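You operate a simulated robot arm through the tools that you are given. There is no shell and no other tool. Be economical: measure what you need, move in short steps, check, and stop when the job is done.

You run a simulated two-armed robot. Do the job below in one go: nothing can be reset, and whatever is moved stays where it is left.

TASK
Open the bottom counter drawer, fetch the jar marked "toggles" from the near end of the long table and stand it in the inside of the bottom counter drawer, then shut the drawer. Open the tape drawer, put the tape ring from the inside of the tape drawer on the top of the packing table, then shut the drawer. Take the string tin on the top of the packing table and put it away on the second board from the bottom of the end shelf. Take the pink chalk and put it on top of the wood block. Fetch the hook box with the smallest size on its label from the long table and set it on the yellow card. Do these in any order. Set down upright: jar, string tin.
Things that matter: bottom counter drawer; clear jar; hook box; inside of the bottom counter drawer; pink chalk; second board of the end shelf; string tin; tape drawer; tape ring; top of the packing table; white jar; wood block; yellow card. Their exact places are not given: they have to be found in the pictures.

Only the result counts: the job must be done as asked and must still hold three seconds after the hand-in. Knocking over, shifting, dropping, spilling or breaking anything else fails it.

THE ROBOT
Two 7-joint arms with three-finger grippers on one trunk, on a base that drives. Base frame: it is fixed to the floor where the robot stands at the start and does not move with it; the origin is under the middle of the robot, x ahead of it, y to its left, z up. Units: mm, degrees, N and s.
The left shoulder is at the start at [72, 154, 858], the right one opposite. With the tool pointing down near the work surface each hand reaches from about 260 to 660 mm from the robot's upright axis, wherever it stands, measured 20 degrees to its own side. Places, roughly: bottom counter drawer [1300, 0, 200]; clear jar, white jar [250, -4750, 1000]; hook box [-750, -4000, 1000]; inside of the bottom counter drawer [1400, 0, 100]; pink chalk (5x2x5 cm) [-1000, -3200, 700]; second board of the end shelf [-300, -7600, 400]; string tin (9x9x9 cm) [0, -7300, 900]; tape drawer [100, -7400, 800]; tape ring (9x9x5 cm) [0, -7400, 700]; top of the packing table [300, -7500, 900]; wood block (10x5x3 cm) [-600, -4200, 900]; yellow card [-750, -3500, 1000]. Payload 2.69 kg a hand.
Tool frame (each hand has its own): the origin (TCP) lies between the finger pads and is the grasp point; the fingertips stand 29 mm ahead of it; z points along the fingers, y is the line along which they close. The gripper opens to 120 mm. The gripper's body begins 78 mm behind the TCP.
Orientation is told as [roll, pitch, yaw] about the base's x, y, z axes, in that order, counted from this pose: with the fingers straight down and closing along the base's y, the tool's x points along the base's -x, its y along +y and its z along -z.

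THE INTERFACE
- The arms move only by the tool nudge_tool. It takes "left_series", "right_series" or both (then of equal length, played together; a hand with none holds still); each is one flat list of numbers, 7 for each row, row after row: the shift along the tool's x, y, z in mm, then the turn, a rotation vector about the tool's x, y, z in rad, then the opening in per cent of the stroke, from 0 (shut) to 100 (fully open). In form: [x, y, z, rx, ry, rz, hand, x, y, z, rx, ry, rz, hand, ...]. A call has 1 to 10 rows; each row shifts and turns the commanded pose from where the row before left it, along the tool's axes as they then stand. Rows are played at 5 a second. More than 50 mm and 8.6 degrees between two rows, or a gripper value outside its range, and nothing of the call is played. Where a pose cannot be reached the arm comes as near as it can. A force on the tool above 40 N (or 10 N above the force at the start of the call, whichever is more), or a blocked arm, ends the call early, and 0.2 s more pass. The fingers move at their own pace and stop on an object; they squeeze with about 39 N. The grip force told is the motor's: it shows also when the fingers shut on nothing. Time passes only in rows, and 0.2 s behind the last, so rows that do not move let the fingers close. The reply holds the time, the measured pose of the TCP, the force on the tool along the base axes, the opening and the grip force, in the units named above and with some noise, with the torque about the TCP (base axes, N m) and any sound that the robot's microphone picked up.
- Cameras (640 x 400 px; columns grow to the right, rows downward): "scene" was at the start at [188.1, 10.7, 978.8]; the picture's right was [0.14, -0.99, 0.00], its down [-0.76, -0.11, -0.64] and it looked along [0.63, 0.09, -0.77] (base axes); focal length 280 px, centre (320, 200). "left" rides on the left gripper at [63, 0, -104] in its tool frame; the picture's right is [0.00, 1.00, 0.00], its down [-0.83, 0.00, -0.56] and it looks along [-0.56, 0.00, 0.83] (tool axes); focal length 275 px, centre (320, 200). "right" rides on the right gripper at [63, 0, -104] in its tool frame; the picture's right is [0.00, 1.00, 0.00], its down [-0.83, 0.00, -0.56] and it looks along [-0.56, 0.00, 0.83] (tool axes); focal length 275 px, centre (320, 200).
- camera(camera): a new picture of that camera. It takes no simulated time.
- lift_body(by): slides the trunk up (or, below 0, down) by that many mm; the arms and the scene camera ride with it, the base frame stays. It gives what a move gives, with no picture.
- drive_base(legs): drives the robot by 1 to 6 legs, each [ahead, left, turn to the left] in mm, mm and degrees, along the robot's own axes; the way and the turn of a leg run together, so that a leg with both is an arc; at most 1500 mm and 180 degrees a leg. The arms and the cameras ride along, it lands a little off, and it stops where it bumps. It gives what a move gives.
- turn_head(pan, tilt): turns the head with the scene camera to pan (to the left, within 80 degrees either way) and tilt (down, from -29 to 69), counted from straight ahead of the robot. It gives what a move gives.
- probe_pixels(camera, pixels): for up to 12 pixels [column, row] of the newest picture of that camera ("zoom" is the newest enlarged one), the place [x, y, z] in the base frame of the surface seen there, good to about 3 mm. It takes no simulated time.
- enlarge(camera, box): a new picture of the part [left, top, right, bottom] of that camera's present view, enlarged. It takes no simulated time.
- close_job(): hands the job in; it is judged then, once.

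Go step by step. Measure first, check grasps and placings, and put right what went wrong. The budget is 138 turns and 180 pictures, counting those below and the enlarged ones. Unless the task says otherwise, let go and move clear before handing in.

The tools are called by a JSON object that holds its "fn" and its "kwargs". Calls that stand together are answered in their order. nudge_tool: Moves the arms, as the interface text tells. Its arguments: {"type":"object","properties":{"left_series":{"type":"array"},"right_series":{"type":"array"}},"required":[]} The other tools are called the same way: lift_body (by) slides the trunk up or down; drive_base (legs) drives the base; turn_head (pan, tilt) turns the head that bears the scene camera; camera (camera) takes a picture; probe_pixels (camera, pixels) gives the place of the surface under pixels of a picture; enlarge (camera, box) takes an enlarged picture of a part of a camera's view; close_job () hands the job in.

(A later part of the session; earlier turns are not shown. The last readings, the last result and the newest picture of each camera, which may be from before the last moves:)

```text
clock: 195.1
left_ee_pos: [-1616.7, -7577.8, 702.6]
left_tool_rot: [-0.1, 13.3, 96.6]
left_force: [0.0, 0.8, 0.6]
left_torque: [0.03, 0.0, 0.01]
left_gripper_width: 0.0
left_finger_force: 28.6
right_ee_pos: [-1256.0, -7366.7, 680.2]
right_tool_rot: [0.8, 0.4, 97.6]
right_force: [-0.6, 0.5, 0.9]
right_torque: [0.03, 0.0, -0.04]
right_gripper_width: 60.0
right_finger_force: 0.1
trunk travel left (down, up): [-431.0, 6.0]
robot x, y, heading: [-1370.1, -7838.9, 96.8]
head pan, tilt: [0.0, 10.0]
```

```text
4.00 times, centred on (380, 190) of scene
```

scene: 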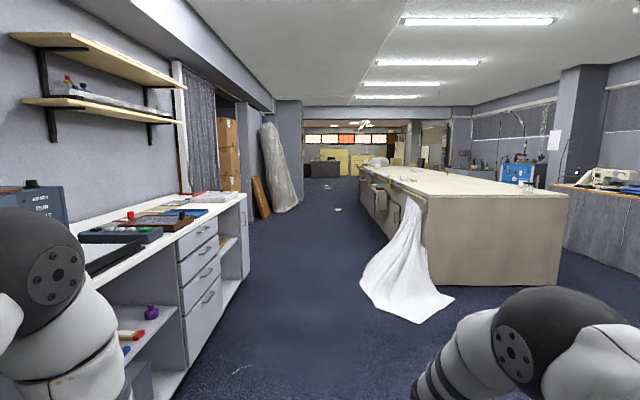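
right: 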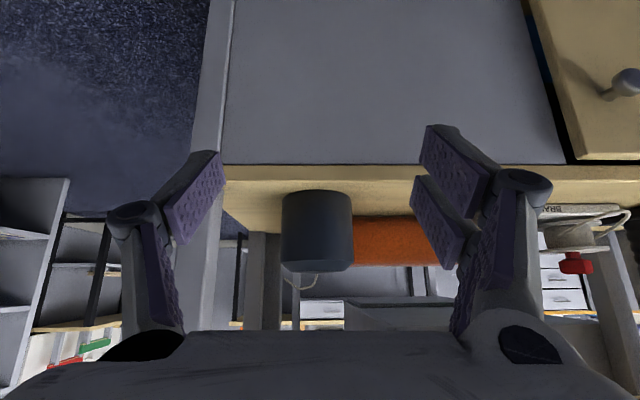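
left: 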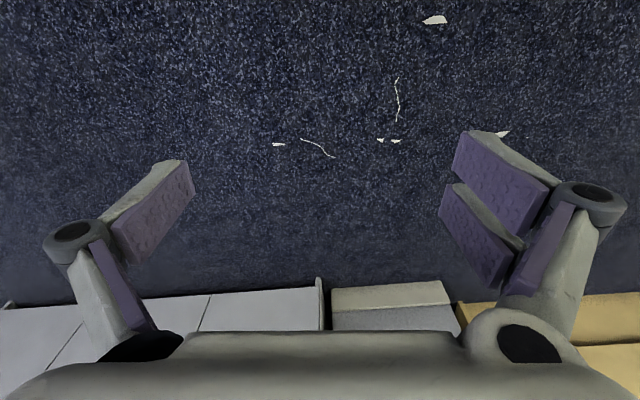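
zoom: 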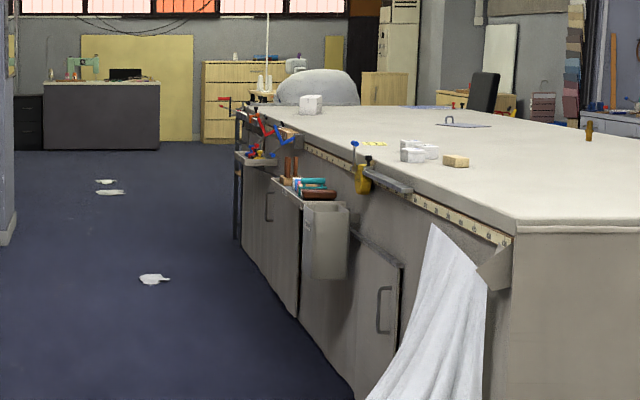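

The far face is at offset -1290, the cloth reaches out to -1814 and the cabinets stand at -2918. I'll drive along at about -2280 past the cloth.

{"fn": "drive_base", "kwargs": {"legs": [[1500, 80, -0.6], [1500, 0, 0], [600, 0, 0]]}}

{"fn": "turn_head", "kwargs": {"pan": -70, "tilt": 20}}

{"fn": "camera", "kwargs": {"camera": "scene"}}

```text
refused: leg 1 is longer than a leg can be; nothing moved
```

```text
clock: 196.5
left_ee_pos: [-1617.8, -7578.2, 702.5]
left_tool_rot: [-0.1, 13.2, 96.6]
left_force: [-0.3, 0.0, -0.4]
left_torque: [-0.01, 0.0, 0.04]
left_gripper_width: 0.3
left_finger_force: 28.8
right_ee_pos: [-1256.9, -7366.6, 680.6]
right_tool_rot: [0.7, 0.4, 97.6]
right_force: [-0.2, -0.2, 0.3]
right_torque: [-0.07, -0.04, 0.01]
right_gripper_width: 60.3
right_finger_force: 0.0
trunk travel left (down, up): [-431.0, 6.0]
robot x, y, heading: [-1366.7, -7840.8, 96.7]
head pan, tilt: [-70.0, 20.0]
```

```text
98 pictures are left
```

scene: 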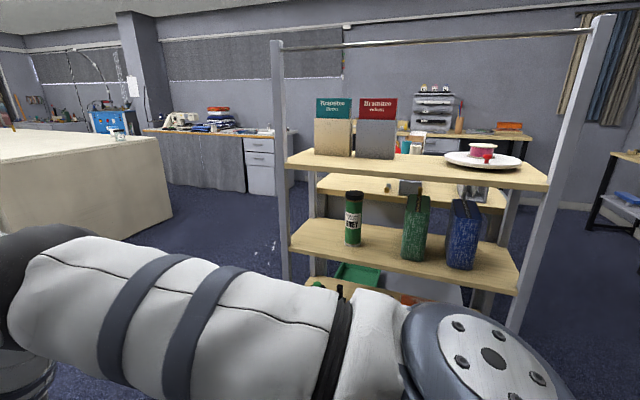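

The first leg was too long and refused, so nothing moved. I'll use shorter legs.

{"fn": "drive_base", "kwargs": {"legs": [[1400, 80, -0.6], [1450, 0, 0], [700, 0, 0]]}}

{"fn": "camera", "kwargs": {"camera": "scene"}}

```text
clock: 213.8
left_ee_pos: [-2029.5, -4041.8, 702.9]
left_tool_rot: [-0.1, 13.2, 94.7]
left_force: [-0.7, 0.5, 0.1]
left_torque: [0.0, -0.02, -0.02]
left_gripper_width: 0.0
left_finger_force: 28.4
right_ee_pos: [-1662.0, -3841.7, 679.9]
right_tool_rot: [0.8, 0.4, 95.7]
right_force: [-0.3, 1.0, -0.4]
right_torque: [0.02, 0.01, 0.0]
right_gripper_width: 59.8
right_finger_force: 0.1
trunk travel left (down, up): [-431.0, 6.0]
robot x, y, heading: [-1796.7, -4313.6, 94.8]
head pan, tilt: [-70.0, 20.0]
```

```text
97 pictures are left
```

scene: 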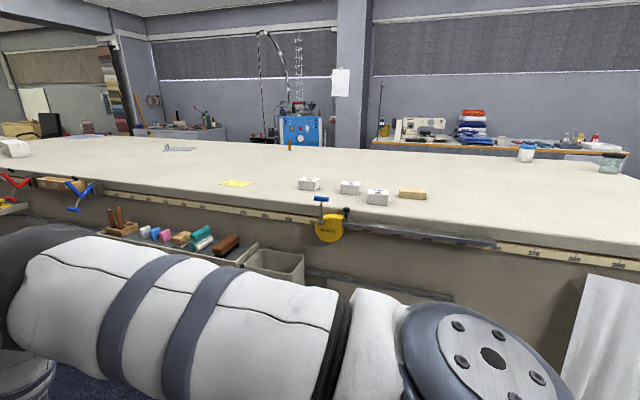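

The three hook boxes (309,184), (350,187), (377,197), the wood block (412,193), the yellow card (236,183) and a tray of chalks (165,237) are all visible. I'll enlarge them to read the labels.

{"fn": "enlarge", "kwargs": {"camera": "scene", "box": [285, 165, 445, 215]}}

{"fn": "enlarge", "kwargs": {"camera": "scene", "box": [90, 190, 260, 270]}}

{"fn": "probe_pixels", "kwargs": {"camera": "scene", "pixels": [[309, 180], [350, 184], [377, 192], [412, 191], [236, 183], [166, 235], [145, 230], [155, 233], [400, 230], [180, 236], [260, 250], [330, 230]]}}

```text
4.00 times, centred on (365, 190) of scene
```

zoom: 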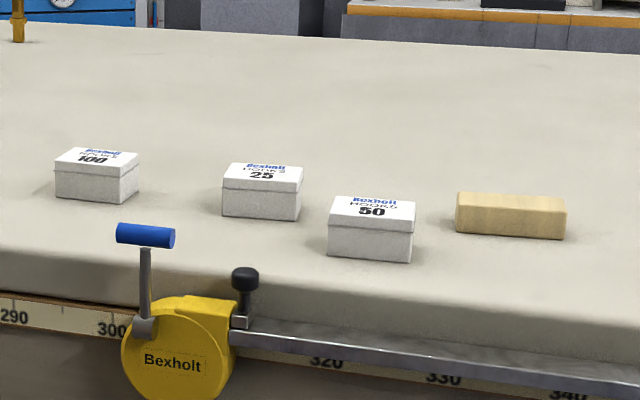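

```text
3.76 times, centred on (175, 230) of scene
```

zoom: 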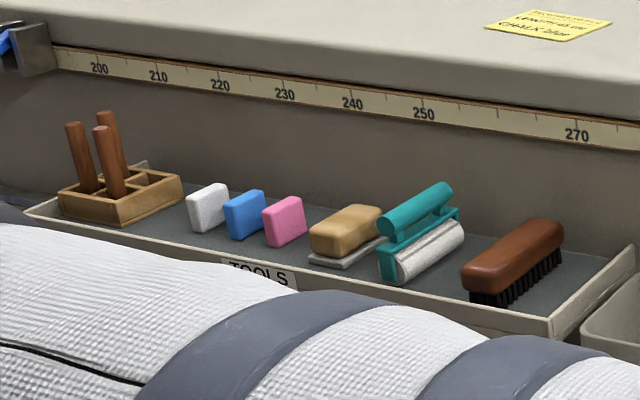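

```text
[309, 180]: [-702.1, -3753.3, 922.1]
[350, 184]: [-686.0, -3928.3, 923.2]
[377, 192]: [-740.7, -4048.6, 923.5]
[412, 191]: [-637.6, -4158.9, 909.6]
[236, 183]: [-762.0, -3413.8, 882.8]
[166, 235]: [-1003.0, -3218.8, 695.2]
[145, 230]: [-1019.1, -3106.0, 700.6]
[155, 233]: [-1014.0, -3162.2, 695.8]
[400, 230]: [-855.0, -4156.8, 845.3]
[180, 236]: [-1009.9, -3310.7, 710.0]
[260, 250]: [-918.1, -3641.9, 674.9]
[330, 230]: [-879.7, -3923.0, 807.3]
```

The smallest label is 25, the middle box at about [-686,-3928]. Pink chalk is in the tools tray at [-1003,-3219,695]. I'll raise both hands above table height, turn to face the table, then approach.

{"fn": "nudge_tool", "kwargs": {"right_series": [-10, 0, -45, 0, 0, 0, 90, -10, 0, -45, 0, 0, 0, 90, -10, 0, -45, 0, 0, 0, 90, 0, 0, -45, 0, 0, 0, 90, 0, 0, -45, 0, 0, 0, 90, 0, 0, -45, 0, 0, 0, 90, 0, 0, -45, 0, 0, 0, 90], "left_series": [0, 0, -45, 0, 0, 0, 0, 0, 0, -45, 0, 0, 0, 0, 0, 0, -45, 0, 0, 0, 0, 0, 0, -45, 0, 0, 0, 0, 0, 0, -45, 0, 0, 0, 0, 0, 0, -45, 0, 0, 0, 0, 0, 0, 0, 0, 0, 0, 0]}}

{"fn": "drive_base", "kwargs": {"legs": [[0, 0, -88.6], [300, 426, 0]]}}

{"fn": "turn_head", "kwargs": {"pan": -5, "tilt": 35}}

{"fn": "camera", "kwargs": {"camera": "scene"}}

{"fn": "camera", "kwargs": {"camera": "right"}}

```text
clock: 215.4
left_ee_pos: [-2032.4, -3979.5, 967.7]
left_tool_rot: [-0.1, 13.2, 94.7]
left_force: [0.2, 0.2, 0.3]
left_torque: [-0.01, -0.02, -0.02]
left_gripper_width: 0.0
left_finger_force: 28.2
right_ee_pos: [-1661.6, -3809.1, 995.1]
right_tool_rot: [0.8, 0.3, 95.7]
right_force: [0.4, 0.1, -0.4]
right_torque: [-0.03, -0.02, 0.0]
right_gripper_width: 108.2
right_finger_force: 0.1
trunk travel left (down, up): [-431.0, 6.0]
robot x, y, heading: [-1789.5, -4310.9, 94.8]
head pan, tilt: [-70.0, 20.0]
```

```text
clock: 223.0
left_ee_pos: [-1217.0, -3603.1, 967.2]
left_tool_rot: [-0.1, 13.2, 6.4]
left_force: [-0.3, -0.5, 0.2]
left_torque: [-0.05, 0.01, -0.04]
left_gripper_width: 0.1
left_finger_force: 28.8
right_ee_pos: [-1035.8, -3969.7, 993.3]
right_tool_rot: [0.9, 0.4, 7.4]
right_force: [-1.1, 0.2, -0.5]
right_torque: [-0.03, -0.01, -0.02]
right_gripper_width: 108.1
right_finger_force: 0.1
trunk travel left (down, up): [-431.0, 6.0]
robot x, y, heading: [-1538.4, -3855.3, 6.4]
head pan, tilt: [-70.0, 20.0]
```

```text
clock: 224.3
left_ee_pos: [-1217.7, -3602.5, 966.7]
left_tool_rot: [-0.1, 13.3, 6.3]
left_force: [0.9, -0.1, 0.4]
left_torque: [0.02, 0.01, 0.01]
left_gripper_width: 0.3
left_finger_force: 28.7
right_ee_pos: [-1036.6, -3969.5, 993.8]
right_tool_rot: [0.8, 0.3, 7.5]
right_force: [0.0, 0.0, 0.2]
right_torque: [-0.01, 0.0, 0.0]
right_gripper_width: 108.2
right_finger_force: 0.1
trunk travel left (down, up): [-431.0, 6.0]
robot x, y, heading: [-1543.8, -3852.8, 6.6]
head pan, tilt: [-5.0, 35.0]
```

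```text
94 pictures are left
```

scene: 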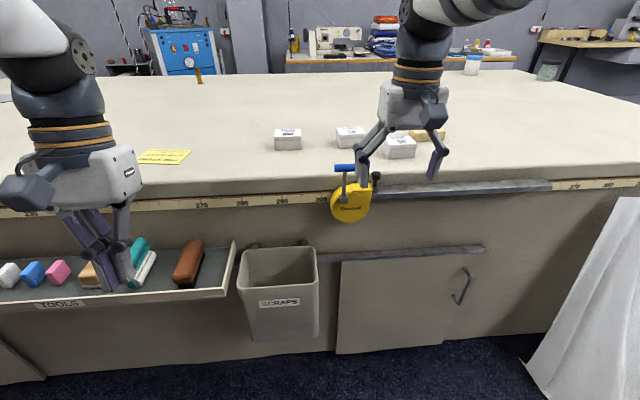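

```text
93 pictures are left
```

right: 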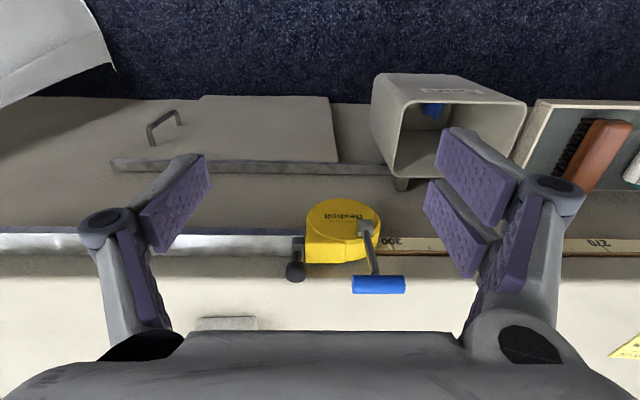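

I'll measure box 25 (350,130), its neighbours and the crank (344,168).

{"fn": "enlarge", "kwargs": {"camera": "scene", "box": [260, 110, 460, 200]}}

{"fn": "probe_pixels", "kwargs": {"camera": "scene", "pixels": [[344, 167], [377, 177], [350, 131], [337, 131], [288, 133], [400, 141], [430, 134], [298, 258], [200, 262], [236, 255], [140, 275], [225, 295]]}}

```text
3.20 times, centred on (360, 155) of scene
```

zoom: 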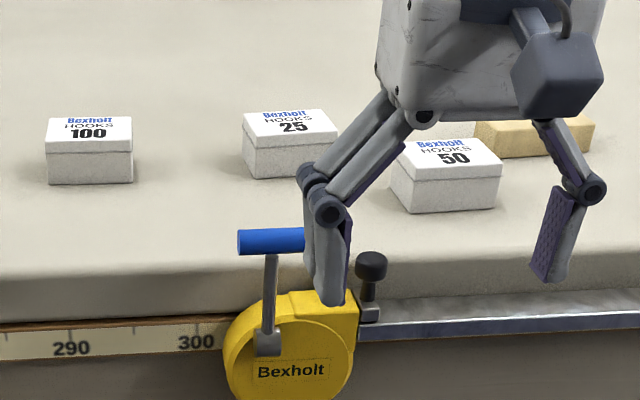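

```text
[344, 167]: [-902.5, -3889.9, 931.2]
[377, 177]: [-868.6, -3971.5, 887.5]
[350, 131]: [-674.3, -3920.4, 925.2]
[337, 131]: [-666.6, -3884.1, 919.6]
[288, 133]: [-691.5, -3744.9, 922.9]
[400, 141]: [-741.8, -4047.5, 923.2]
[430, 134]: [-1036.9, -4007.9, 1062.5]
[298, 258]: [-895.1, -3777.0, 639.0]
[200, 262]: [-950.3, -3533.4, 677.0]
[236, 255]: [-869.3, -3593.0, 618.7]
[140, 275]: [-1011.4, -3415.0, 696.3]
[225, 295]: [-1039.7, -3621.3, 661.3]
```

The crank top is at z≈940, so I'll raise 20 mm and drive ahead 320 mm over the boxes.

{"fn": "nudge_tool", "kwargs": {"right_series": [0, 0, -25, 0, 0, 0, 90]}}

{"fn": "drive_base", "kwargs": {"legs": [[310, 0, -0.3]]}}

{"fn": "camera", "kwargs": {"camera": "right"}}

```text
clock: 224.7
left_ee_pos: [-1218.3, -3602.7, 966.9]
left_tool_rot: [-0.1, 13.1, 6.4]
left_force: [0.3, -1.0, 0.2]
left_torque: [-0.02, -0.04, -0.01]
left_gripper_width: 0.4
left_finger_force: 28.9
right_ee_pos: [-1036.4, -3969.8, 1020.0]
right_tool_rot: [0.8, 0.3, 7.3]
right_force: [0.1, -0.2, -0.9]
right_torque: [0.02, -0.04, 0.0]
right_gripper_width: 108.3
right_finger_force: 0.2
trunk travel left (down, up): [-431.0, 6.0]
robot x, y, heading: [-1542.4, -3854.4, 6.1]
head pan, tilt: [-5.0, 35.0]
```

```text
clock: 226.8
left_ee_pos: [-908.8, -3571.6, 967.0]
left_tool_rot: [-0.1, 13.3, 6.0]
left_force: [-1.0, 0.3, -0.6]
left_torque: [-0.02, -0.02, -0.02]
left_gripper_width: 0.4
left_finger_force: 29.1
right_ee_pos: [-730.3, -3941.7, 1018.9]
right_tool_rot: [0.8, 0.5, 7.0]
right_force: [-0.7, 0.3, 0.3]
right_torque: [0.01, 0.03, 0.02]
right_gripper_width: 108.0
right_finger_force: 0.1
trunk travel left (down, up): [-431.0, 6.0]
robot x, y, heading: [-1235.2, -3819.3, 6.0]
head pan, tilt: [-5.0, 35.0]
```

```text
91 pictures are left
```

right: 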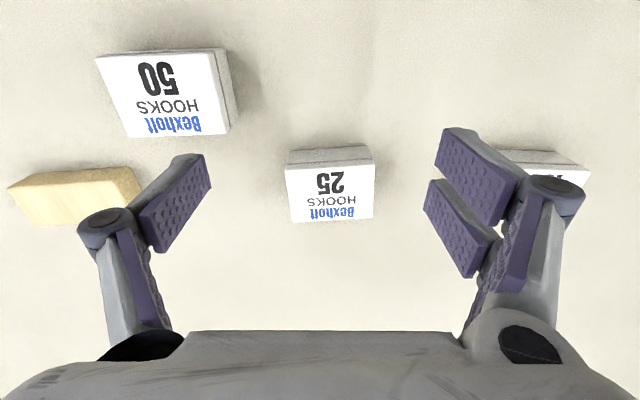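

Box 25 is right in front, at (331,193). I'll measure its top corners.

{"fn": "probe_pixels", "kwargs": {"camera": "right", "pixels": [[290, 172], [371, 169], [370, 213], [296, 218], [331, 193], [120, 190], [40, 200], [195, 120]]}}

```text
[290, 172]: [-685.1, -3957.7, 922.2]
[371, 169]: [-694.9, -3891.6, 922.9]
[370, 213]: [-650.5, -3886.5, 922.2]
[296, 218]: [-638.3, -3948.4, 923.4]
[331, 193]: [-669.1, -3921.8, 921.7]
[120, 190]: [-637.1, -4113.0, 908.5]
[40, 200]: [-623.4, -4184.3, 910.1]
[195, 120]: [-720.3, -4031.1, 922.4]
```

Box 25's centre is [-667,-3921], top z 922, about 75×55 mm. I'll move over it and descend.

{"fn": "nudge_tool", "kwargs": {"right_series": [-32.7, 6.4, 0, 0, 0, -0.026, 90, -32.7, 6.4, 0, 0, 0, 0, 90, 0, 0, 35, 0, 0, 0, 90, 0, 0, 35, 0, 0, 0, 90, 0, 0, 0, 0, 0, 0, 90]}}

{"fn": "camera", "kwargs": {"camera": "right"}}

```text
clock: 228.0
left_ee_pos: [-910.1, -3571.8, 967.0]
left_tool_rot: [-0.1, 13.2, 6.0]
left_force: [0.1, 0.0, 0.8]
left_torque: [-0.01, -0.04, -0.01]
left_gripper_width: 0.0
left_finger_force: 28.5
right_ee_pos: [-682.0, -3924.2, 945.4]
right_tool_rot: [0.7, 0.3, 8.5]
right_force: [0.7, 0.2, 0.1]
right_torque: [0.01, -0.02, 0.01]
right_gripper_width: 108.2
right_finger_force: 0.1
right hand out of reach, approached as far as the arm can: row 2
trunk travel left (down, up): [-431.0, 6.0]
robot x, y, heading: [-1238.5, -3820.9, 5.8]
head pan, tilt: [-5.0, 35.0]
```

```text
90 pictures are left
```

right: 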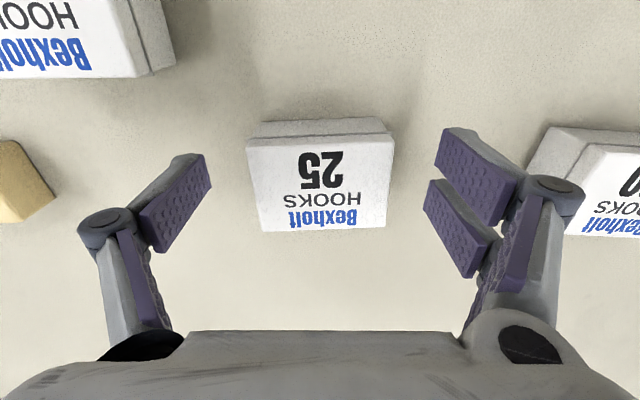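

It's centred laterally. I'll move 15 mm forward, 31 mm down and close.

{"fn": "nudge_tool", "kwargs": {"right_series": [-8, 0, 16, 0, 0, 0, 90, -7, 0, 15, 0, 0, 0, 90, 0, 0, 0, 0, 0, 0, 50, 0, 0, 0, 0, 0, 0, 50, 0, 0, 0, 0, 0, 0, 50]}}

{"fn": "camera", "kwargs": {"camera": "right"}}

```text
clock: 229.2
left_ee_pos: [-909.0, -3571.3, 966.7]
left_tool_rot: [-0.1, 13.2, 6.0]
left_force: [-0.2, -0.2, -0.4]
left_torque: [-0.03, -0.01, 0.01]
left_gripper_width: 0.1
left_finger_force: 28.0
right_ee_pos: [-667.8, -3921.3, 913.3]
right_tool_rot: [0.8, 0.3, 8.5]
right_force: [0.0, -0.2, 0.0]
right_torque: [-0.01, -0.03, 0.02]
right_gripper_width: 74.9
right_finger_force: 39.1
trunk travel left (down, up): [-431.0, 6.0]
robot x, y, heading: [-1234.6, -3824.2, 5.8]
head pan, tilt: [-5.0, 35.0]
```

```text
89 pictures are left
```

right: 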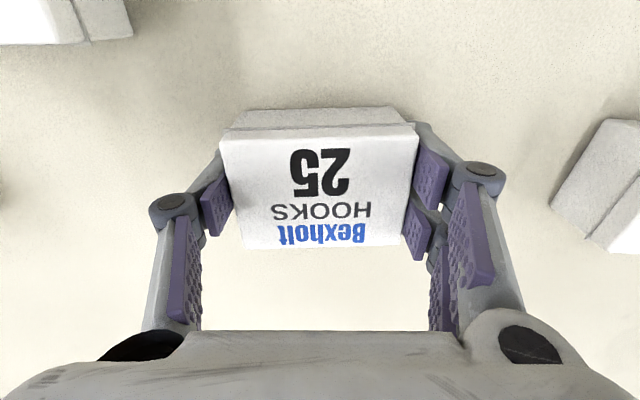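

Box 25 is gripped. I'll lift it, then look for the card and any obstacles to the left.

{"fn": "nudge_tool", "kwargs": {"right_series": [0, 0, -40, 0, 0, 0, 50, 0, 0, -45, 0, 0, 0, 50]}}

{"fn": "drive_base", "kwargs": {"legs": [[-40, 0, 0], [0, 200, 0.4]]}}

{"fn": "turn_head", "kwargs": {"pan": 10, "tilt": 40}}

{"fn": "camera", "kwargs": {"camera": "scene"}}

```text
clock: 229.8
left_ee_pos: [-909.9, -3572.5, 966.9]
left_tool_rot: [-0.1, 13.2, 6.0]
left_force: [-0.3, 0.5, 0.2]
left_torque: [-0.04, 0.0, 0.0]
left_gripper_width: 0.3
left_finger_force: 28.7
right_ee_pos: [-678.8, -3925.9, 996.9]
right_tool_rot: [0.9, 0.3, 8.5]
right_force: [-0.5, 0.6, -0.3]
right_torque: [0.01, -0.04, 0.01]
right_gripper_width: 74.9
right_finger_force: 38.8
right hand out of reach, approached as far as the arm can: row 2
trunk travel left (down, up): [-431.0, 6.0]
robot x, y, heading: [-1232.8, -3821.9, 5.9]
head pan, tilt: [-5.0, 35.0]
```

```text
clock: 232.5
left_ee_pos: [-972.2, -3374.3, 965.9]
left_tool_rot: [-0.1, 13.3, 6.5]
left_force: [0.3, -0.6, 0.4]
left_torque: [-0.03, -0.01, 0.0]
left_gripper_width: 0.1
left_finger_force: 29.1
right_ee_pos: [-738.8, -3724.7, 996.0]
right_tool_rot: [0.8, 0.3, 8.9]
right_force: [0.3, 1.0, -1.2]
right_torque: [-0.03, 0.01, 0.01]
right_gripper_width: 74.5
right_finger_force: 39.1
trunk travel left (down, up): [-431.0, 6.0]
robot x, y, heading: [-1300.1, -3627.2, 6.4]
head pan, tilt: [-5.0, 35.0]
```

```text
clock: 233.2
left_ee_pos: [-972.7, -3374.5, 965.7]
left_tool_rot: [-0.1, 13.3, 6.4]
left_force: [-0.7, 0.2, 0.2]
left_torque: [0.03, 0.05, -0.01]
left_gripper_width: 0.2
left_finger_force: 29.0
right_ee_pos: [-738.7, -3725.4, 995.5]
right_tool_rot: [0.9, 0.4, 8.9]
right_force: [0.1, -0.3, -0.7]
right_torque: [-0.01, 0.03, -0.02]
right_gripper_width: 74.4
right_finger_force: 38.4
trunk travel left (down, up): [-431.0, 6.0]
robot x, y, heading: [-1298.9, -3626.3, 6.4]
head pan, tilt: [10.0, 40.0]
```

```text
88 pictures are left
```

scene: 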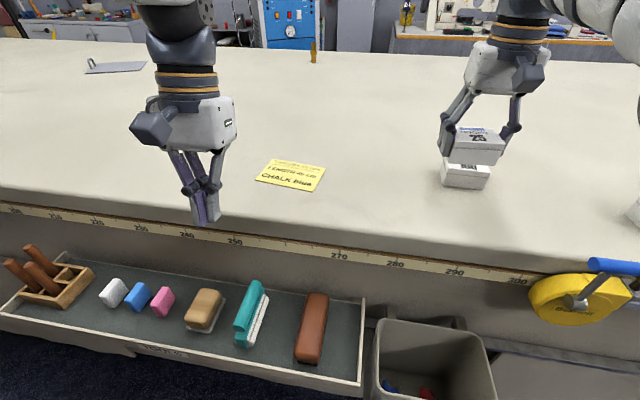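

The card's corners are at (267,160), (325,167), (312,190), (256,177), and the area to the left is clear. I'll measure the card and the chalks.

{"fn": "probe_pixels", "kwargs": {"camera": "scene", "pixels": [[268, 161], [323, 168], [311, 189], [258, 178], [290, 175], [162, 302], [170, 290], [137, 297], [205, 310], [162, 325], [180, 330], [150, 349]]}}

{"fn": "enlarge", "kwargs": {"camera": "scene", "box": [60, 250, 280, 380]}}

```text
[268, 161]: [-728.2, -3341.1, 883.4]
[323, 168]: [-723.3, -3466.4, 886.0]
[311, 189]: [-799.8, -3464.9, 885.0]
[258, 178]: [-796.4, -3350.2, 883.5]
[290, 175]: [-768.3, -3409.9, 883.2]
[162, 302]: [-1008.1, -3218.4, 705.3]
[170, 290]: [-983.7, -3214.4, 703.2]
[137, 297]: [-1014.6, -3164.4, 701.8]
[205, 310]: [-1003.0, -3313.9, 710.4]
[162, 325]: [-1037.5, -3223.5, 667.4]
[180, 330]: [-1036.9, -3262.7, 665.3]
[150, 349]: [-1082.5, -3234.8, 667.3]
```

```text
2.91 times, centred on (170, 315) of scene
```

zoom: 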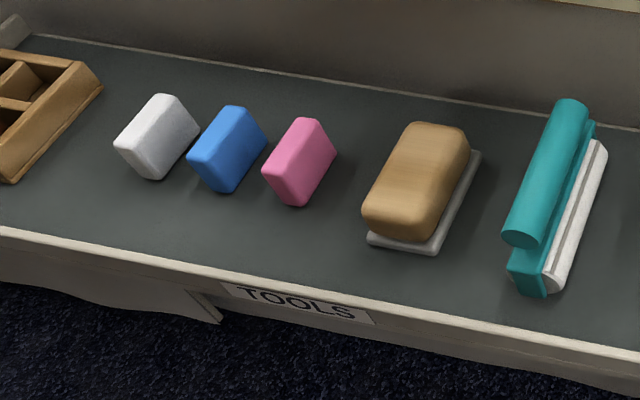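

The card's centre is [-762,-3406]. I'll drive left 320 mm to bring the box over it.

{"fn": "drive_base", "kwargs": {"legs": [[11, 320, -0.2]]}}

{"fn": "camera", "kwargs": {"camera": "right"}}

{"fn": "camera", "kwargs": {"camera": "scene"}}

```text
clock: 236.3
left_ee_pos: [-994.1, -3055.9, 966.5]
left_tool_rot: [0.1, 13.3, 6.2]
left_force: [-0.1, 0.0, 0.5]
left_torque: [-0.05, 0.0, -0.01]
left_gripper_width: 0.2
left_finger_force: 28.7
right_ee_pos: [-761.4, -3408.0, 994.8]
right_tool_rot: [0.8, 0.3, 8.6]
right_force: [-0.6, 0.6, -0.2]
right_torque: [0.02, -0.01, 0.01]
right_gripper_width: 74.2
right_finger_force: 38.9
trunk travel left (down, up): [-431.0, 6.0]
robot x, y, heading: [-1321.7, -3302.5, 6.1]
head pan, tilt: [10.0, 40.0]
```

```text
86 pictures are left
```

right: 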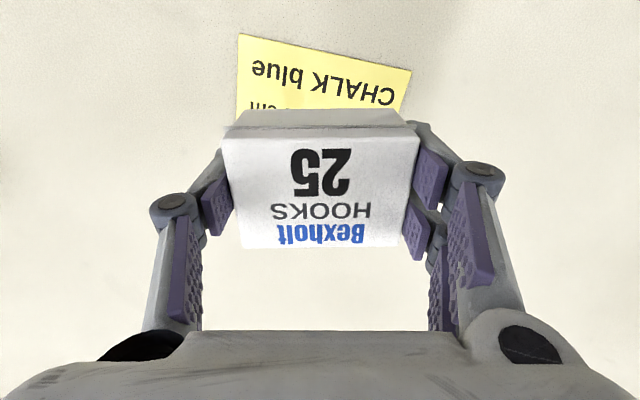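

```text
85 pictures are left
```

scene: 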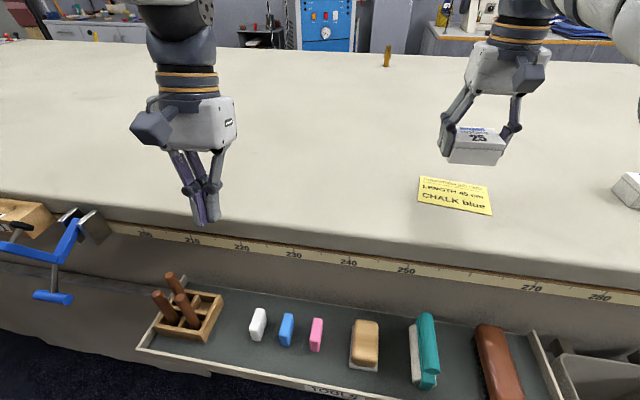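

It's on target. I'll lower the box 78 mm onto the card.

{"fn": "nudge_tool", "kwargs": {"right_series": [0, 0, 38, 0, 0, 0, 50, 0, 0, 36, 0, 0, 0, 50, 0, 0, 4, 0, 0, 0, 50, 0, 0, 0, 0, 0, 0, 50]}}

{"fn": "camera", "kwargs": {"camera": "scene"}}

```text
clock: 237.3
left_ee_pos: [-994.8, -3056.9, 966.2]
left_tool_rot: [-0.1, 13.3, 6.2]
left_force: [0.9, -0.9, 0.1]
left_torque: [-0.01, 0.0, 0.0]
left_gripper_width: 0.1
left_finger_force: 28.3
right_ee_pos: [-762.0, -3407.0, 915.9]
right_tool_rot: [0.8, 0.2, 8.6]
right_force: [-0.3, 0.5, -0.3]
right_torque: [0.0, 0.0, 0.01]
right_gripper_width: 74.1
right_finger_force: 39.0
trunk travel left (down, up): [-431.0, 6.0]
robot x, y, heading: [-1323.3, -3308.4, 6.1]
head pan, tilt: [10.0, 40.0]
```

```text
84 pictures are left
```

scene: 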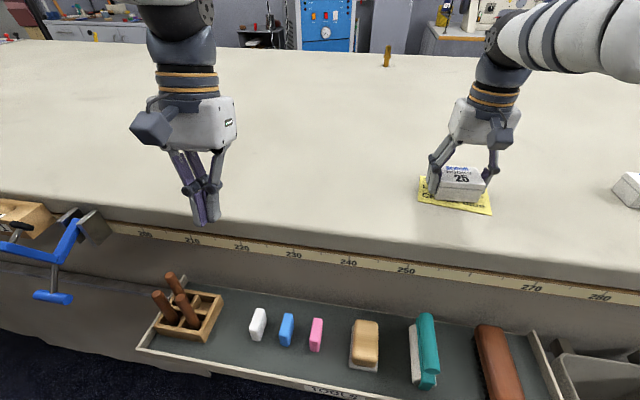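

The box is just above the card, with no contact yet. I'll lower 1.5 mm, then open gently and rise.

{"fn": "nudge_tool", "kwargs": {"right_series": [0, 0, 1.3, 0, 0, 0, 50, 0, 0, 0, 0, 0, 0, 50, 0, 0, 0, 0, 0, 0, 75, 0, 0, 0, 0, 0, 0, 75, 0, 0, -40, 0, 0, 0, 75, 0, 0, -40, 0, 0, 0, 75, 0, 0, -20, 0, 0, 0, 75]}}

{"fn": "camera", "kwargs": {"camera": "scene"}}

{"fn": "enlarge", "kwargs": {"camera": "scene", "box": [380, 130, 540, 230]}}

```text
clock: 238.9
left_ee_pos: [-995.4, -3055.8, 966.7]
left_tool_rot: [-0.1, 13.1, 6.3]
left_force: [-0.6, 0.7, 1.3]
left_torque: [0.01, -0.03, 0.01]
left_gripper_width: 0.0
left_finger_force: 28.6
right_ee_pos: [-768.0, -3410.7, 1016.2]
right_tool_rot: [0.7, 0.2, 8.6]
right_force: [-0.5, -0.8, 0.5]
right_torque: [-0.01, -0.02, 0.01]
right_gripper_width: 90.1
right_finger_force: 0.0
right hand out of reach, approached as far as the arm can: row 7
trunk travel left (down, up): [-431.0, 6.0]
robot x, y, heading: [-1321.3, -3304.2, 6.1]
head pan, tilt: [10.0, 40.0]
```

```text
83 pictures are left
```

scene: 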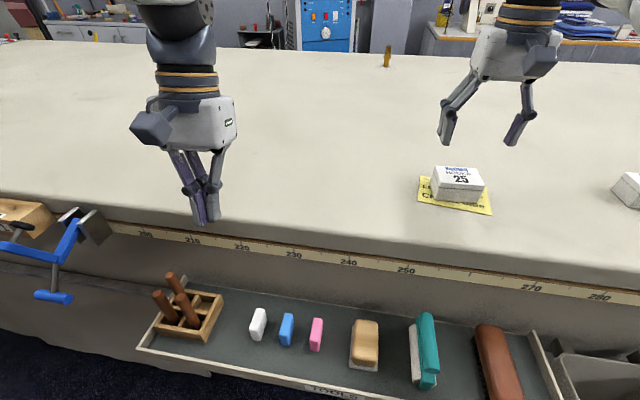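

```text
4.00 times, centred on (460, 180) of scene
```

zoom: 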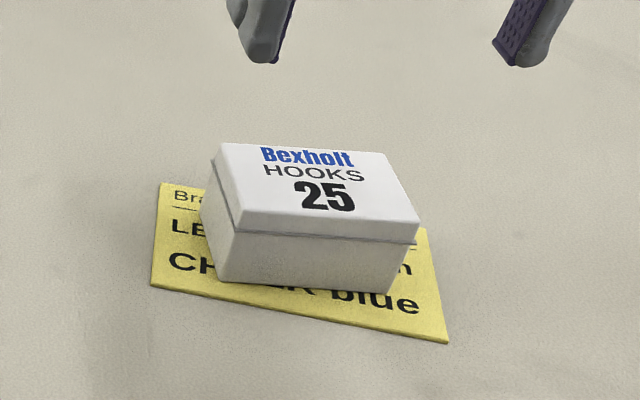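

Box 25 sits well on the yellow card. For the chalk I'll use the left hand: back off 230 mm, shift right 161 mm, stretch the left arm and tilt it forward.

{"fn": "drive_base", "kwargs": {"legs": [[-250, -161, 0]]}}

{"fn": "nudge_tool", "kwargs": {"left_series": [-40, 0, 0, 0, -0.12, 0, 45, -40, 0, 0, 0, -0.12, 0, 45, -40, 0, 0, 0, -0.12, 0, 45, -40, 0, 0, 0, -0.12, 0, 45, -30, 0, 0, 0, 0, 0, 45, 0, 0, 0, 0, 0, 0, 45]}}

{"fn": "camera", "kwargs": {"camera": "left"}}

{"fn": "camera", "kwargs": {"camera": "scene"}}

```text
clock: 240.9
left_ee_pos: [-1229.4, -3243.4, 966.2]
left_tool_rot: [-0.1, 13.2, 6.3]
left_force: [-0.3, -0.2, 0.9]
left_torque: [0.0, -0.04, 0.02]
left_gripper_width: 0.1
left_finger_force: 28.3
right_ee_pos: [-1002.9, -3596.5, 1015.8]
right_tool_rot: [0.7, 0.3, 8.7]
right_force: [-0.8, -1.2, 1.3]
right_torque: [0.01, 0.03, 0.0]
right_gripper_width: 90.1
right_finger_force: 0.0
trunk travel left (down, up): [-431.0, 6.0]
robot x, y, heading: [-1557.5, -3494.2, 6.2]
head pan, tilt: [10.0, 40.0]
```

```text
clock: 242.3
left_ee_pos: [-1044.1, -3222.9, 966.6]
left_tool_rot: [0.0, -14.4, 6.2]
left_force: [-1.2, 0.0, 0.3]
left_torque: [-0.02, 0.01, -0.01]
left_gripper_width: 53.9
left_finger_force: 0.0
right_ee_pos: [-1002.5, -3596.2, 1015.8]
right_tool_rot: [0.8, 0.3, 8.9]
right_force: [-0.5, 0.2, 0.3]
right_torque: [-0.01, -0.04, -0.01]
right_gripper_width: 89.8
right_finger_force: 0.2
trunk travel left (down, up): [-431.0, 6.0]
robot x, y, heading: [-1556.0, -3493.4, 6.3]
head pan, tilt: [10.0, 40.0]
```

```text
81 pictures are left
```

left: 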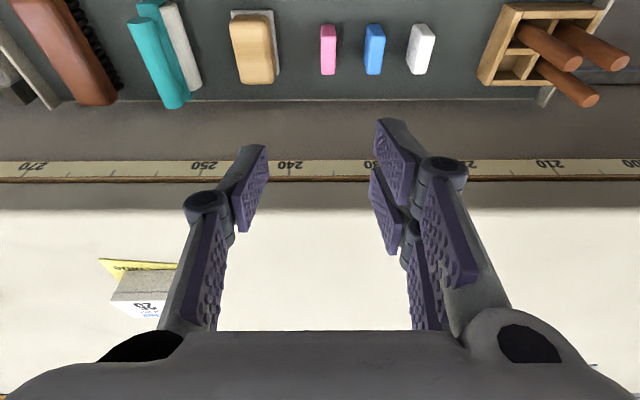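

```text
80 pictures are left
```

scene: 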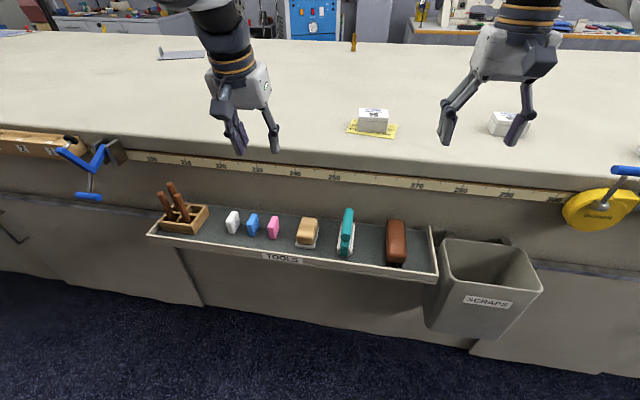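

The pink chalk is at left-camera (328,50), almost centred. I'll measure it.

{"fn": "enlarge", "kwargs": {"camera": "left", "box": [280, 10, 450, 110]}}

{"fn": "probe_pixels", "kwargs": {"camera": "left", "pixels": [[328, 27], [328, 45], [328, 66], [322, 35], [334, 35], [328, 73], [350, 80], [375, 45], [270, 50], [240, 50], [328, 160], [328, 215]]}}

```text
3.76 times, centred on (365, 60) of left
```

zoom: 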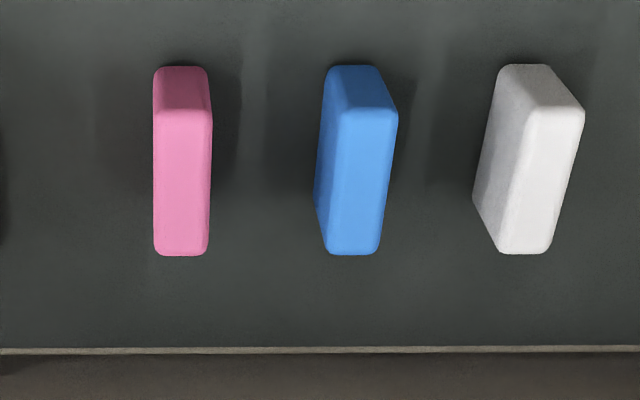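

```text
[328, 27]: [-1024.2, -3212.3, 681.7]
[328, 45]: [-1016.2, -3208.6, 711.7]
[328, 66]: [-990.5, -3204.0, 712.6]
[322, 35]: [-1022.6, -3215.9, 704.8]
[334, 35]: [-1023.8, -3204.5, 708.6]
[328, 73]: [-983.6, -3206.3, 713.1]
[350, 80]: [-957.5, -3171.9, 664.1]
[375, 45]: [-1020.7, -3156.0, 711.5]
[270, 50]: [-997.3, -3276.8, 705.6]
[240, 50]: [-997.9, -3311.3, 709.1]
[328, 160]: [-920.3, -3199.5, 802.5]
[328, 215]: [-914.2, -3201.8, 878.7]
```

The chalk's top is at z 713, its centre [-1001,-3208] and the tray floor 664. I'll narrow the fingers to about 36 mm and move over it, most of the way down.

{"fn": "nudge_tool", "kwargs": {"left_series": [-41, 10.5, 10.6, 0, 0, 0, 30, 11.8, 0, 46, 0, 0, 0, 30, 11.8, 0, 46, 0, 0, 0, 30, 11.8, 0, 46, 0, 0, 0, 30, 11.8, 0, 46, 0, 0, 0, 30, 0, 0, 0, 0, 0, 0, 30]}}

{"fn": "camera", "kwargs": {"camera": "left"}}

```text
clock: 243.7
left_ee_pos: [-1003.3, -3208.4, 775.4]
left_tool_rot: [-0.1, -14.4, 6.2]
left_force: [0.0, -0.2, -0.1]
left_torque: [0.01, 0.02, -0.01]
left_gripper_width: 35.8
left_finger_force: 0.1
right_ee_pos: [-1002.3, -3596.3, 1015.3]
right_tool_rot: [0.8, 0.3, 8.7]
right_force: [0.9, 0.1, -0.5]
right_torque: [-0.02, -0.04, 0.03]
right_gripper_width: 90.0
right_finger_force: 0.1
trunk travel left (down, up): [-431.0, 6.0]
robot x, y, heading: [-1555.7, -3490.5, 6.1]
head pan, tilt: [10.0, 40.0]
```

```text
78 pictures are left
```

left: 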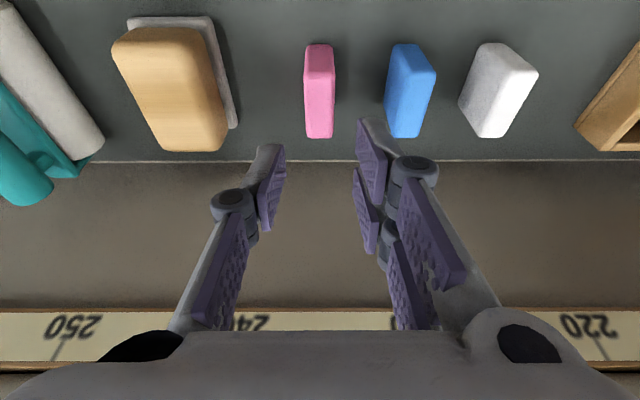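

It's centred. I'll descend 75 mm and close.

{"fn": "nudge_tool", "kwargs": {"left_series": [9.4, 0, 36.5, 0, 0, 0, 30, 9.4, 0, 36.5, 0, 0, 0, 30, 0, 0, 0, 0, 0, 0, 30, 0, 0, 0, 0, 0, 0, 5, 0, 0, 0, 0, 0, 0, 5, 0, 0, 0, 0, 0, 0, 5]}}

{"fn": "camera", "kwargs": {"camera": "left"}}

```text
clock: 245.1
left_ee_pos: [-1003.2, -3208.8, 700.8]
left_tool_rot: [-0.1, -14.2, 6.2]
left_force: [-0.8, -0.5, 2.1]
left_torque: [0.02, -0.03, 0.01]
left_gripper_width: 16.9
left_finger_force: 39.2
right_ee_pos: [-1003.4, -3596.7, 1015.1]
right_tool_rot: [0.7, 0.3, 8.7]
right_force: [-0.5, 0.2, -0.3]
right_torque: [-0.02, -0.02, 0.02]
right_gripper_width: 90.2
right_finger_force: 0.1
trunk travel left (down, up): [-431.0, 6.0]
robot x, y, heading: [-1555.4, -3492.6, 5.9]
head pan, tilt: [10.0, 40.0]
```

```text
77 pictures are left
```

left: 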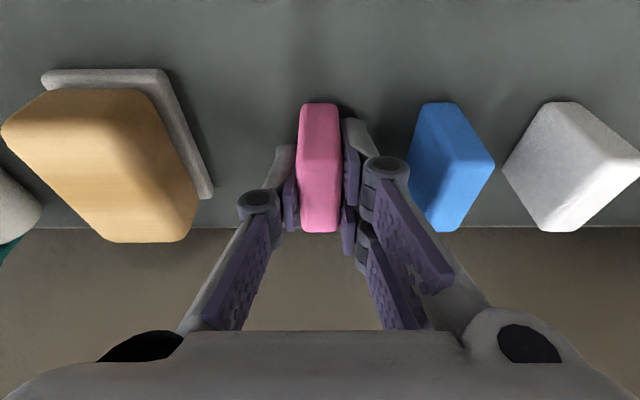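

The chalk is gripped (17 mm). I'll lift it clear to z≈1000 and then drive right toward the block.

{"fn": "nudge_tool", "kwargs": {"left_series": [-12, 0, -46.5, 0, 0, 0, 5, -12, 0, -46.5, 0, 0, 0, 5, -12, 0, -46.5, 0, 0, 0, 5, -12, 0, -46.5, 0, 0, 0, 5, -12, 0, -46.5, 0, 0, 0, 5, -12, 0, -46.5, 0, 0, 0, 5, -4, 0, -18, 0, 0, 0, 5]}}

{"fn": "drive_base", "kwargs": {"legs": [[0, -976, 0]]}}

{"fn": "camera", "kwargs": {"camera": "scene"}}

{"fn": "camera", "kwargs": {"camera": "left"}}

```text
clock: 246.7
left_ee_pos: [-1003.4, -3207.1, 1006.6]
left_tool_rot: [-0.2, -14.2, 6.2]
left_force: [-0.3, 0.0, -1.3]
left_torque: [-0.02, 0.02, 0.01]
left_gripper_width: 16.9
left_finger_force: 39.1
right_ee_pos: [-1001.7, -3596.0, 1014.5]
right_tool_rot: [0.8, 0.3, 8.6]
right_force: [-0.1, -0.1, -0.6]
right_torque: [-0.02, 0.04, -0.01]
right_gripper_width: 90.1
right_finger_force: 0.0
trunk travel left (down, up): [-431.0, 6.0]
robot x, y, heading: [-1556.4, -3488.9, 6.0]
head pan, tilt: [10.0, 40.0]
```

```text
clock: 254.6
left_ee_pos: [-898.1, -4179.6, 1007.0]
left_tool_rot: [-0.1, -14.3, 6.4]
left_force: [0.1, -0.4, -0.6]
left_torque: [0.01, -0.02, -0.01]
left_gripper_width: 17.4
left_finger_force: 38.8
right_ee_pos: [-895.7, -4569.5, 1015.2]
right_tool_rot: [0.8, 0.3, 8.8]
right_force: [-0.4, 0.1, -1.2]
right_torque: [-0.02, -0.01, 0.0]
right_gripper_width: 89.8
right_finger_force: 0.0
trunk travel left (down, up): [-431.0, 6.0]
robot x, y, heading: [-1448.1, -4464.4, 6.4]
head pan, tilt: [10.0, 40.0]
```

```text
76 pictures are left
```

scene: 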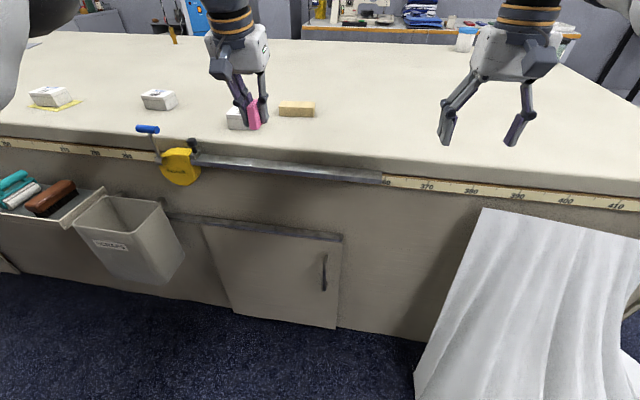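

```text
75 pictures are left
```

left: 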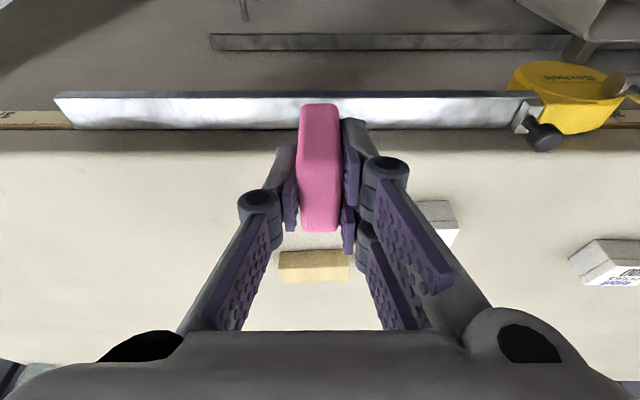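

The block is at left-camera (315,265) and scene (297,108). I'll measure it.

{"fn": "probe_pixels", "kwargs": {"camera": "left", "pixels": [[282, 268], [345, 266], [345, 278], [285, 281], [315, 272], [315, 255]]}}

{"fn": "probe_pixels", "kwargs": {"camera": "scene", "pixels": [[283, 103], [312, 103], [312, 110], [282, 110], [297, 106]]}}

{"fn": "enlarge", "kwargs": {"camera": "scene", "box": [210, 70, 340, 150]}}

```text
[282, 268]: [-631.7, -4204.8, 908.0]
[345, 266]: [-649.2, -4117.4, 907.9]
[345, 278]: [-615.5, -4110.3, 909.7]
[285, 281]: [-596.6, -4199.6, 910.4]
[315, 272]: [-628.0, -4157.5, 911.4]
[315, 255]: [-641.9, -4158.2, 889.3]
```

```text
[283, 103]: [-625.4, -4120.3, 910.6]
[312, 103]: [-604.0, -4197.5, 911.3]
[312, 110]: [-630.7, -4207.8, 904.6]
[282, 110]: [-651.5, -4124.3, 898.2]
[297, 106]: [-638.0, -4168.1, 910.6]
```

```text
4.92 times, centred on (275, 110) of scene
```

zoom: 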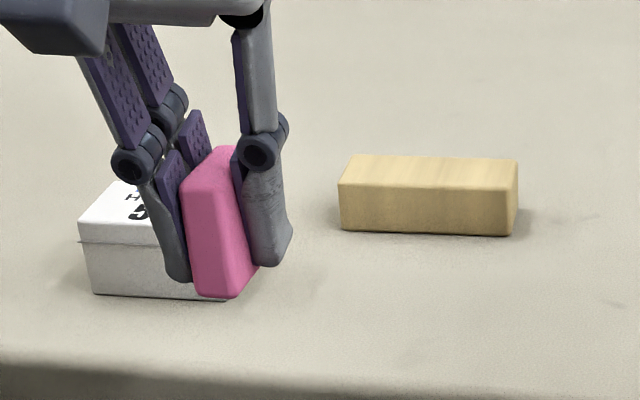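

The block's top is at z 910, centre [-623,-4158], turned about 11°. I'll drive 270 mm ahead with the chalk above it.

{"fn": "drive_base", "kwargs": {"legs": [[270, -9, 0]]}}

{"fn": "nudge_tool", "kwargs": {"left_series": [0, 0, 0, 0, 0, -0.087, 5, 0, 0, 0, 0, 0, 0, 5]}}

{"fn": "camera", "kwargs": {"camera": "left"}}

{"fn": "enlarge", "kwargs": {"camera": "scene", "box": [200, 60, 400, 185]}}

```text
clock: 256.5
left_ee_pos: [-628.9, -4159.6, 1006.3]
left_tool_rot: [-0.1, -14.3, 6.4]
left_force: [-0.2, -0.3, -0.9]
left_torque: [-0.07, 0.03, 0.01]
left_gripper_width: 17.1
left_finger_force: 39.0
right_ee_pos: [-628.0, -4548.8, 1014.9]
right_tool_rot: [0.7, 0.4, 8.8]
right_force: [0.2, -0.5, -0.8]
right_torque: [-0.01, -0.01, 0.0]
right_gripper_width: 90.0
right_finger_force: 0.1
trunk travel left (down, up): [-431.0, 6.0]
robot x, y, heading: [-1183.6, -4449.3, 6.3]
head pan, tilt: [10.0, 40.0]
```

```text
clock: 257.1
left_ee_pos: [-628.9, -4158.7, 1007.3]
left_tool_rot: [-1.2, -14.3, 11.6]
left_force: [0.2, 0.0, 0.1]
left_torque: [0.01, 0.01, -0.02]
left_gripper_width: 17.1
left_finger_force: 39.5
right_ee_pos: [-627.8, -4548.0, 1014.2]
right_tool_rot: [0.7, 0.3, 8.8]
right_force: [-0.5, -0.1, 0.0]
right_torque: [-0.02, -0.04, 0.04]
right_gripper_width: 90.0
right_finger_force: 0.1
trunk travel left (down, up): [-431.0, 6.0]
robot x, y, heading: [-1183.3, -4446.5, 6.4]
head pan, tilt: [10.0, 40.0]
```

```text
73 pictures are left
```

left: 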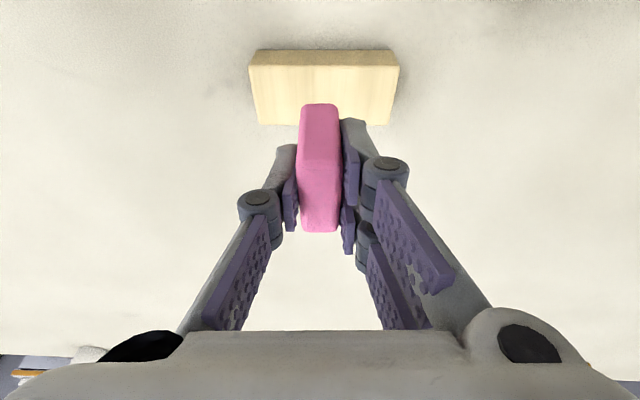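

```text
3.20 times, centred on (300, 122) of scene
```

zoom: 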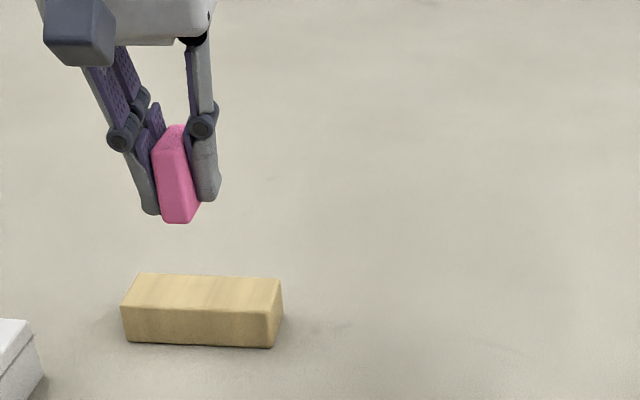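

It's aligned over the block. I'll lower 56 mm, with small corrections.

{"fn": "nudge_tool", "kwargs": {"left_series": [3, 0, 27, -0.02, 0, 0, 5, 6.8, 0, 27, 0, 0, 0, 5, 0, 0, 0, 0, 0, 0, 5]}}

{"fn": "camera", "kwargs": {"camera": "left"}}

{"fn": "enlarge", "kwargs": {"camera": "scene", "box": [200, 60, 360, 180]}}

```text
clock: 257.9
left_ee_pos: [-625.0, -4159.0, 951.9]
left_tool_rot: [-0.2, -14.2, 11.5]
left_force: [-0.4, 0.9, 0.0]
left_torque: [-0.02, 0.04, 0.0]
left_gripper_width: 16.9
left_finger_force: 38.5
right_ee_pos: [-626.4, -4548.7, 1015.3]
right_tool_rot: [0.7, 0.3, 8.8]
right_force: [0.1, -1.1, -1.1]
right_torque: [-0.05, 0.07, 0.0]
right_gripper_width: 90.2
right_finger_force: 0.0
trunk travel left (down, up): [-431.0, 6.0]
robot x, y, heading: [-1181.5, -4450.3, 6.3]
head pan, tilt: [10.0, 40.0]
```

```text
71 pictures are left
```

left: 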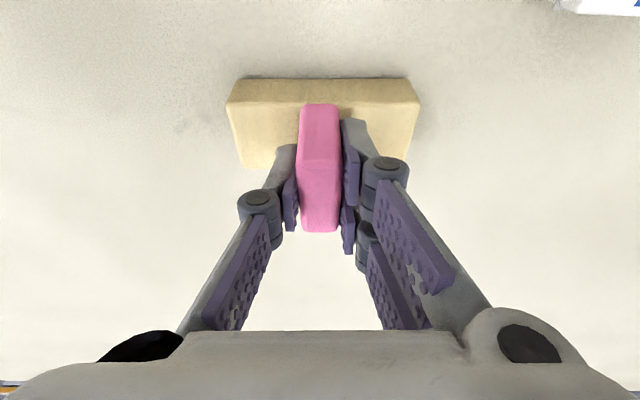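

```text
3.33 times, centred on (280, 120) of scene
```

zoom: 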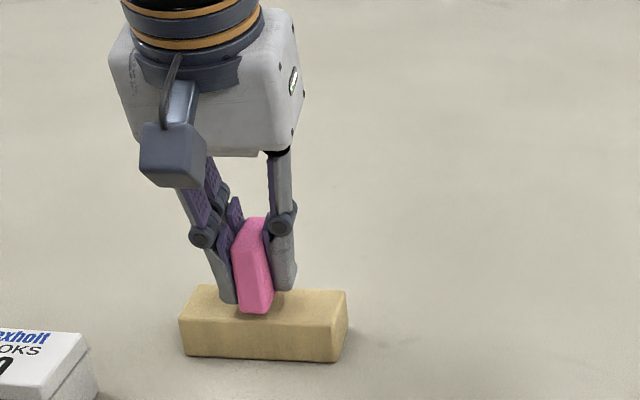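

The chalk is about 4 mm above the block's centre. I'll lower in small steps to contact.

{"fn": "nudge_tool", "kwargs": {"left_series": [0.5, 0, 2, 0, 0, 0, 5, 0, 0, 0, 0, 0, 0, 5, 0.5, 0, 1.5, 0, 0, 0, 5, 0, 0, 0, 0, 0, 0, 5]}}

```text
clock: 258.9
left_ee_pos: [-625.4, -4160.0, 947.5]
left_tool_rot: [-0.1, -14.2, 11.5]
left_force: [-0.3, 0.3, -0.6]
left_torque: [0.05, 0.0, -0.03]
left_gripper_width: 17.0
left_finger_force: 38.3
right_ee_pos: [-626.5, -4546.8, 1014.8]
right_tool_rot: [0.8, 0.3, 8.8]
right_force: [0.3, -0.6, 0.3]
right_torque: [-0.02, -0.01, 0.01]
right_gripper_width: 90.2
right_finger_force: 0.0
trunk travel left (down, up): [-431.0, 6.0]
robot x, y, heading: [-1182.1, -4446.9, 6.2]
head pan, tilt: [10.0, 40.0]
```

{"fn": "nudge_tool", "kwargs": {"left_series": [0.3, 0, 1, 0, 0, 0, 5, 0, 0, 0, 0, 0, 0, 5, 0.3, 0, 1, 0, 0, 0, 5, 0, 0, 0, 0, 0, 0, 5]}}

{"fn": "enlarge", "kwargs": {"camera": "scene", "box": [230, 100, 330, 160]}}

```text
clock: 259.9
left_ee_pos: [-626.4, -4159.2, 947.0]
left_tool_rot: [-0.2, -14.2, 11.5]
left_force: [-0.1, 0.5, 0.5]
left_torque: [-0.05, -0.02, 0.01]
left_gripper_width: 16.8
left_finger_force: 38.9
right_ee_pos: [-627.1, -4548.3, 1014.6]
right_tool_rot: [0.8, 0.4, 8.8]
right_force: [0.0, 0.5, 0.2]
right_torque: [0.01, -0.03, 0.01]
right_gripper_width: 90.0
right_finger_force: 0.0
trunk travel left (down, up): [-431.0, 6.0]
robot x, y, heading: [-1176.0, -4446.8, 6.0]
head pan, tilt: [10.0, 40.0]
```

```text
6.40 times, centred on (280, 130) of scene
```

zoom: 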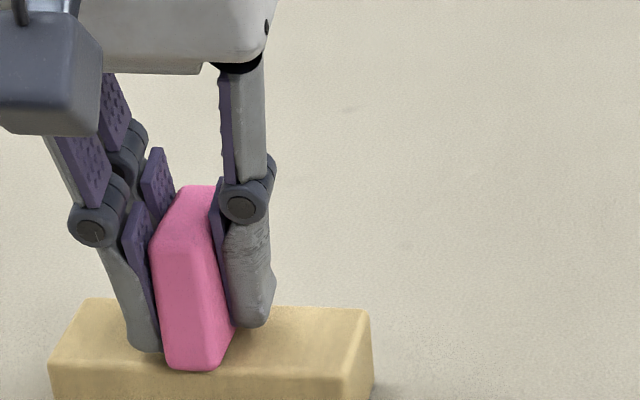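

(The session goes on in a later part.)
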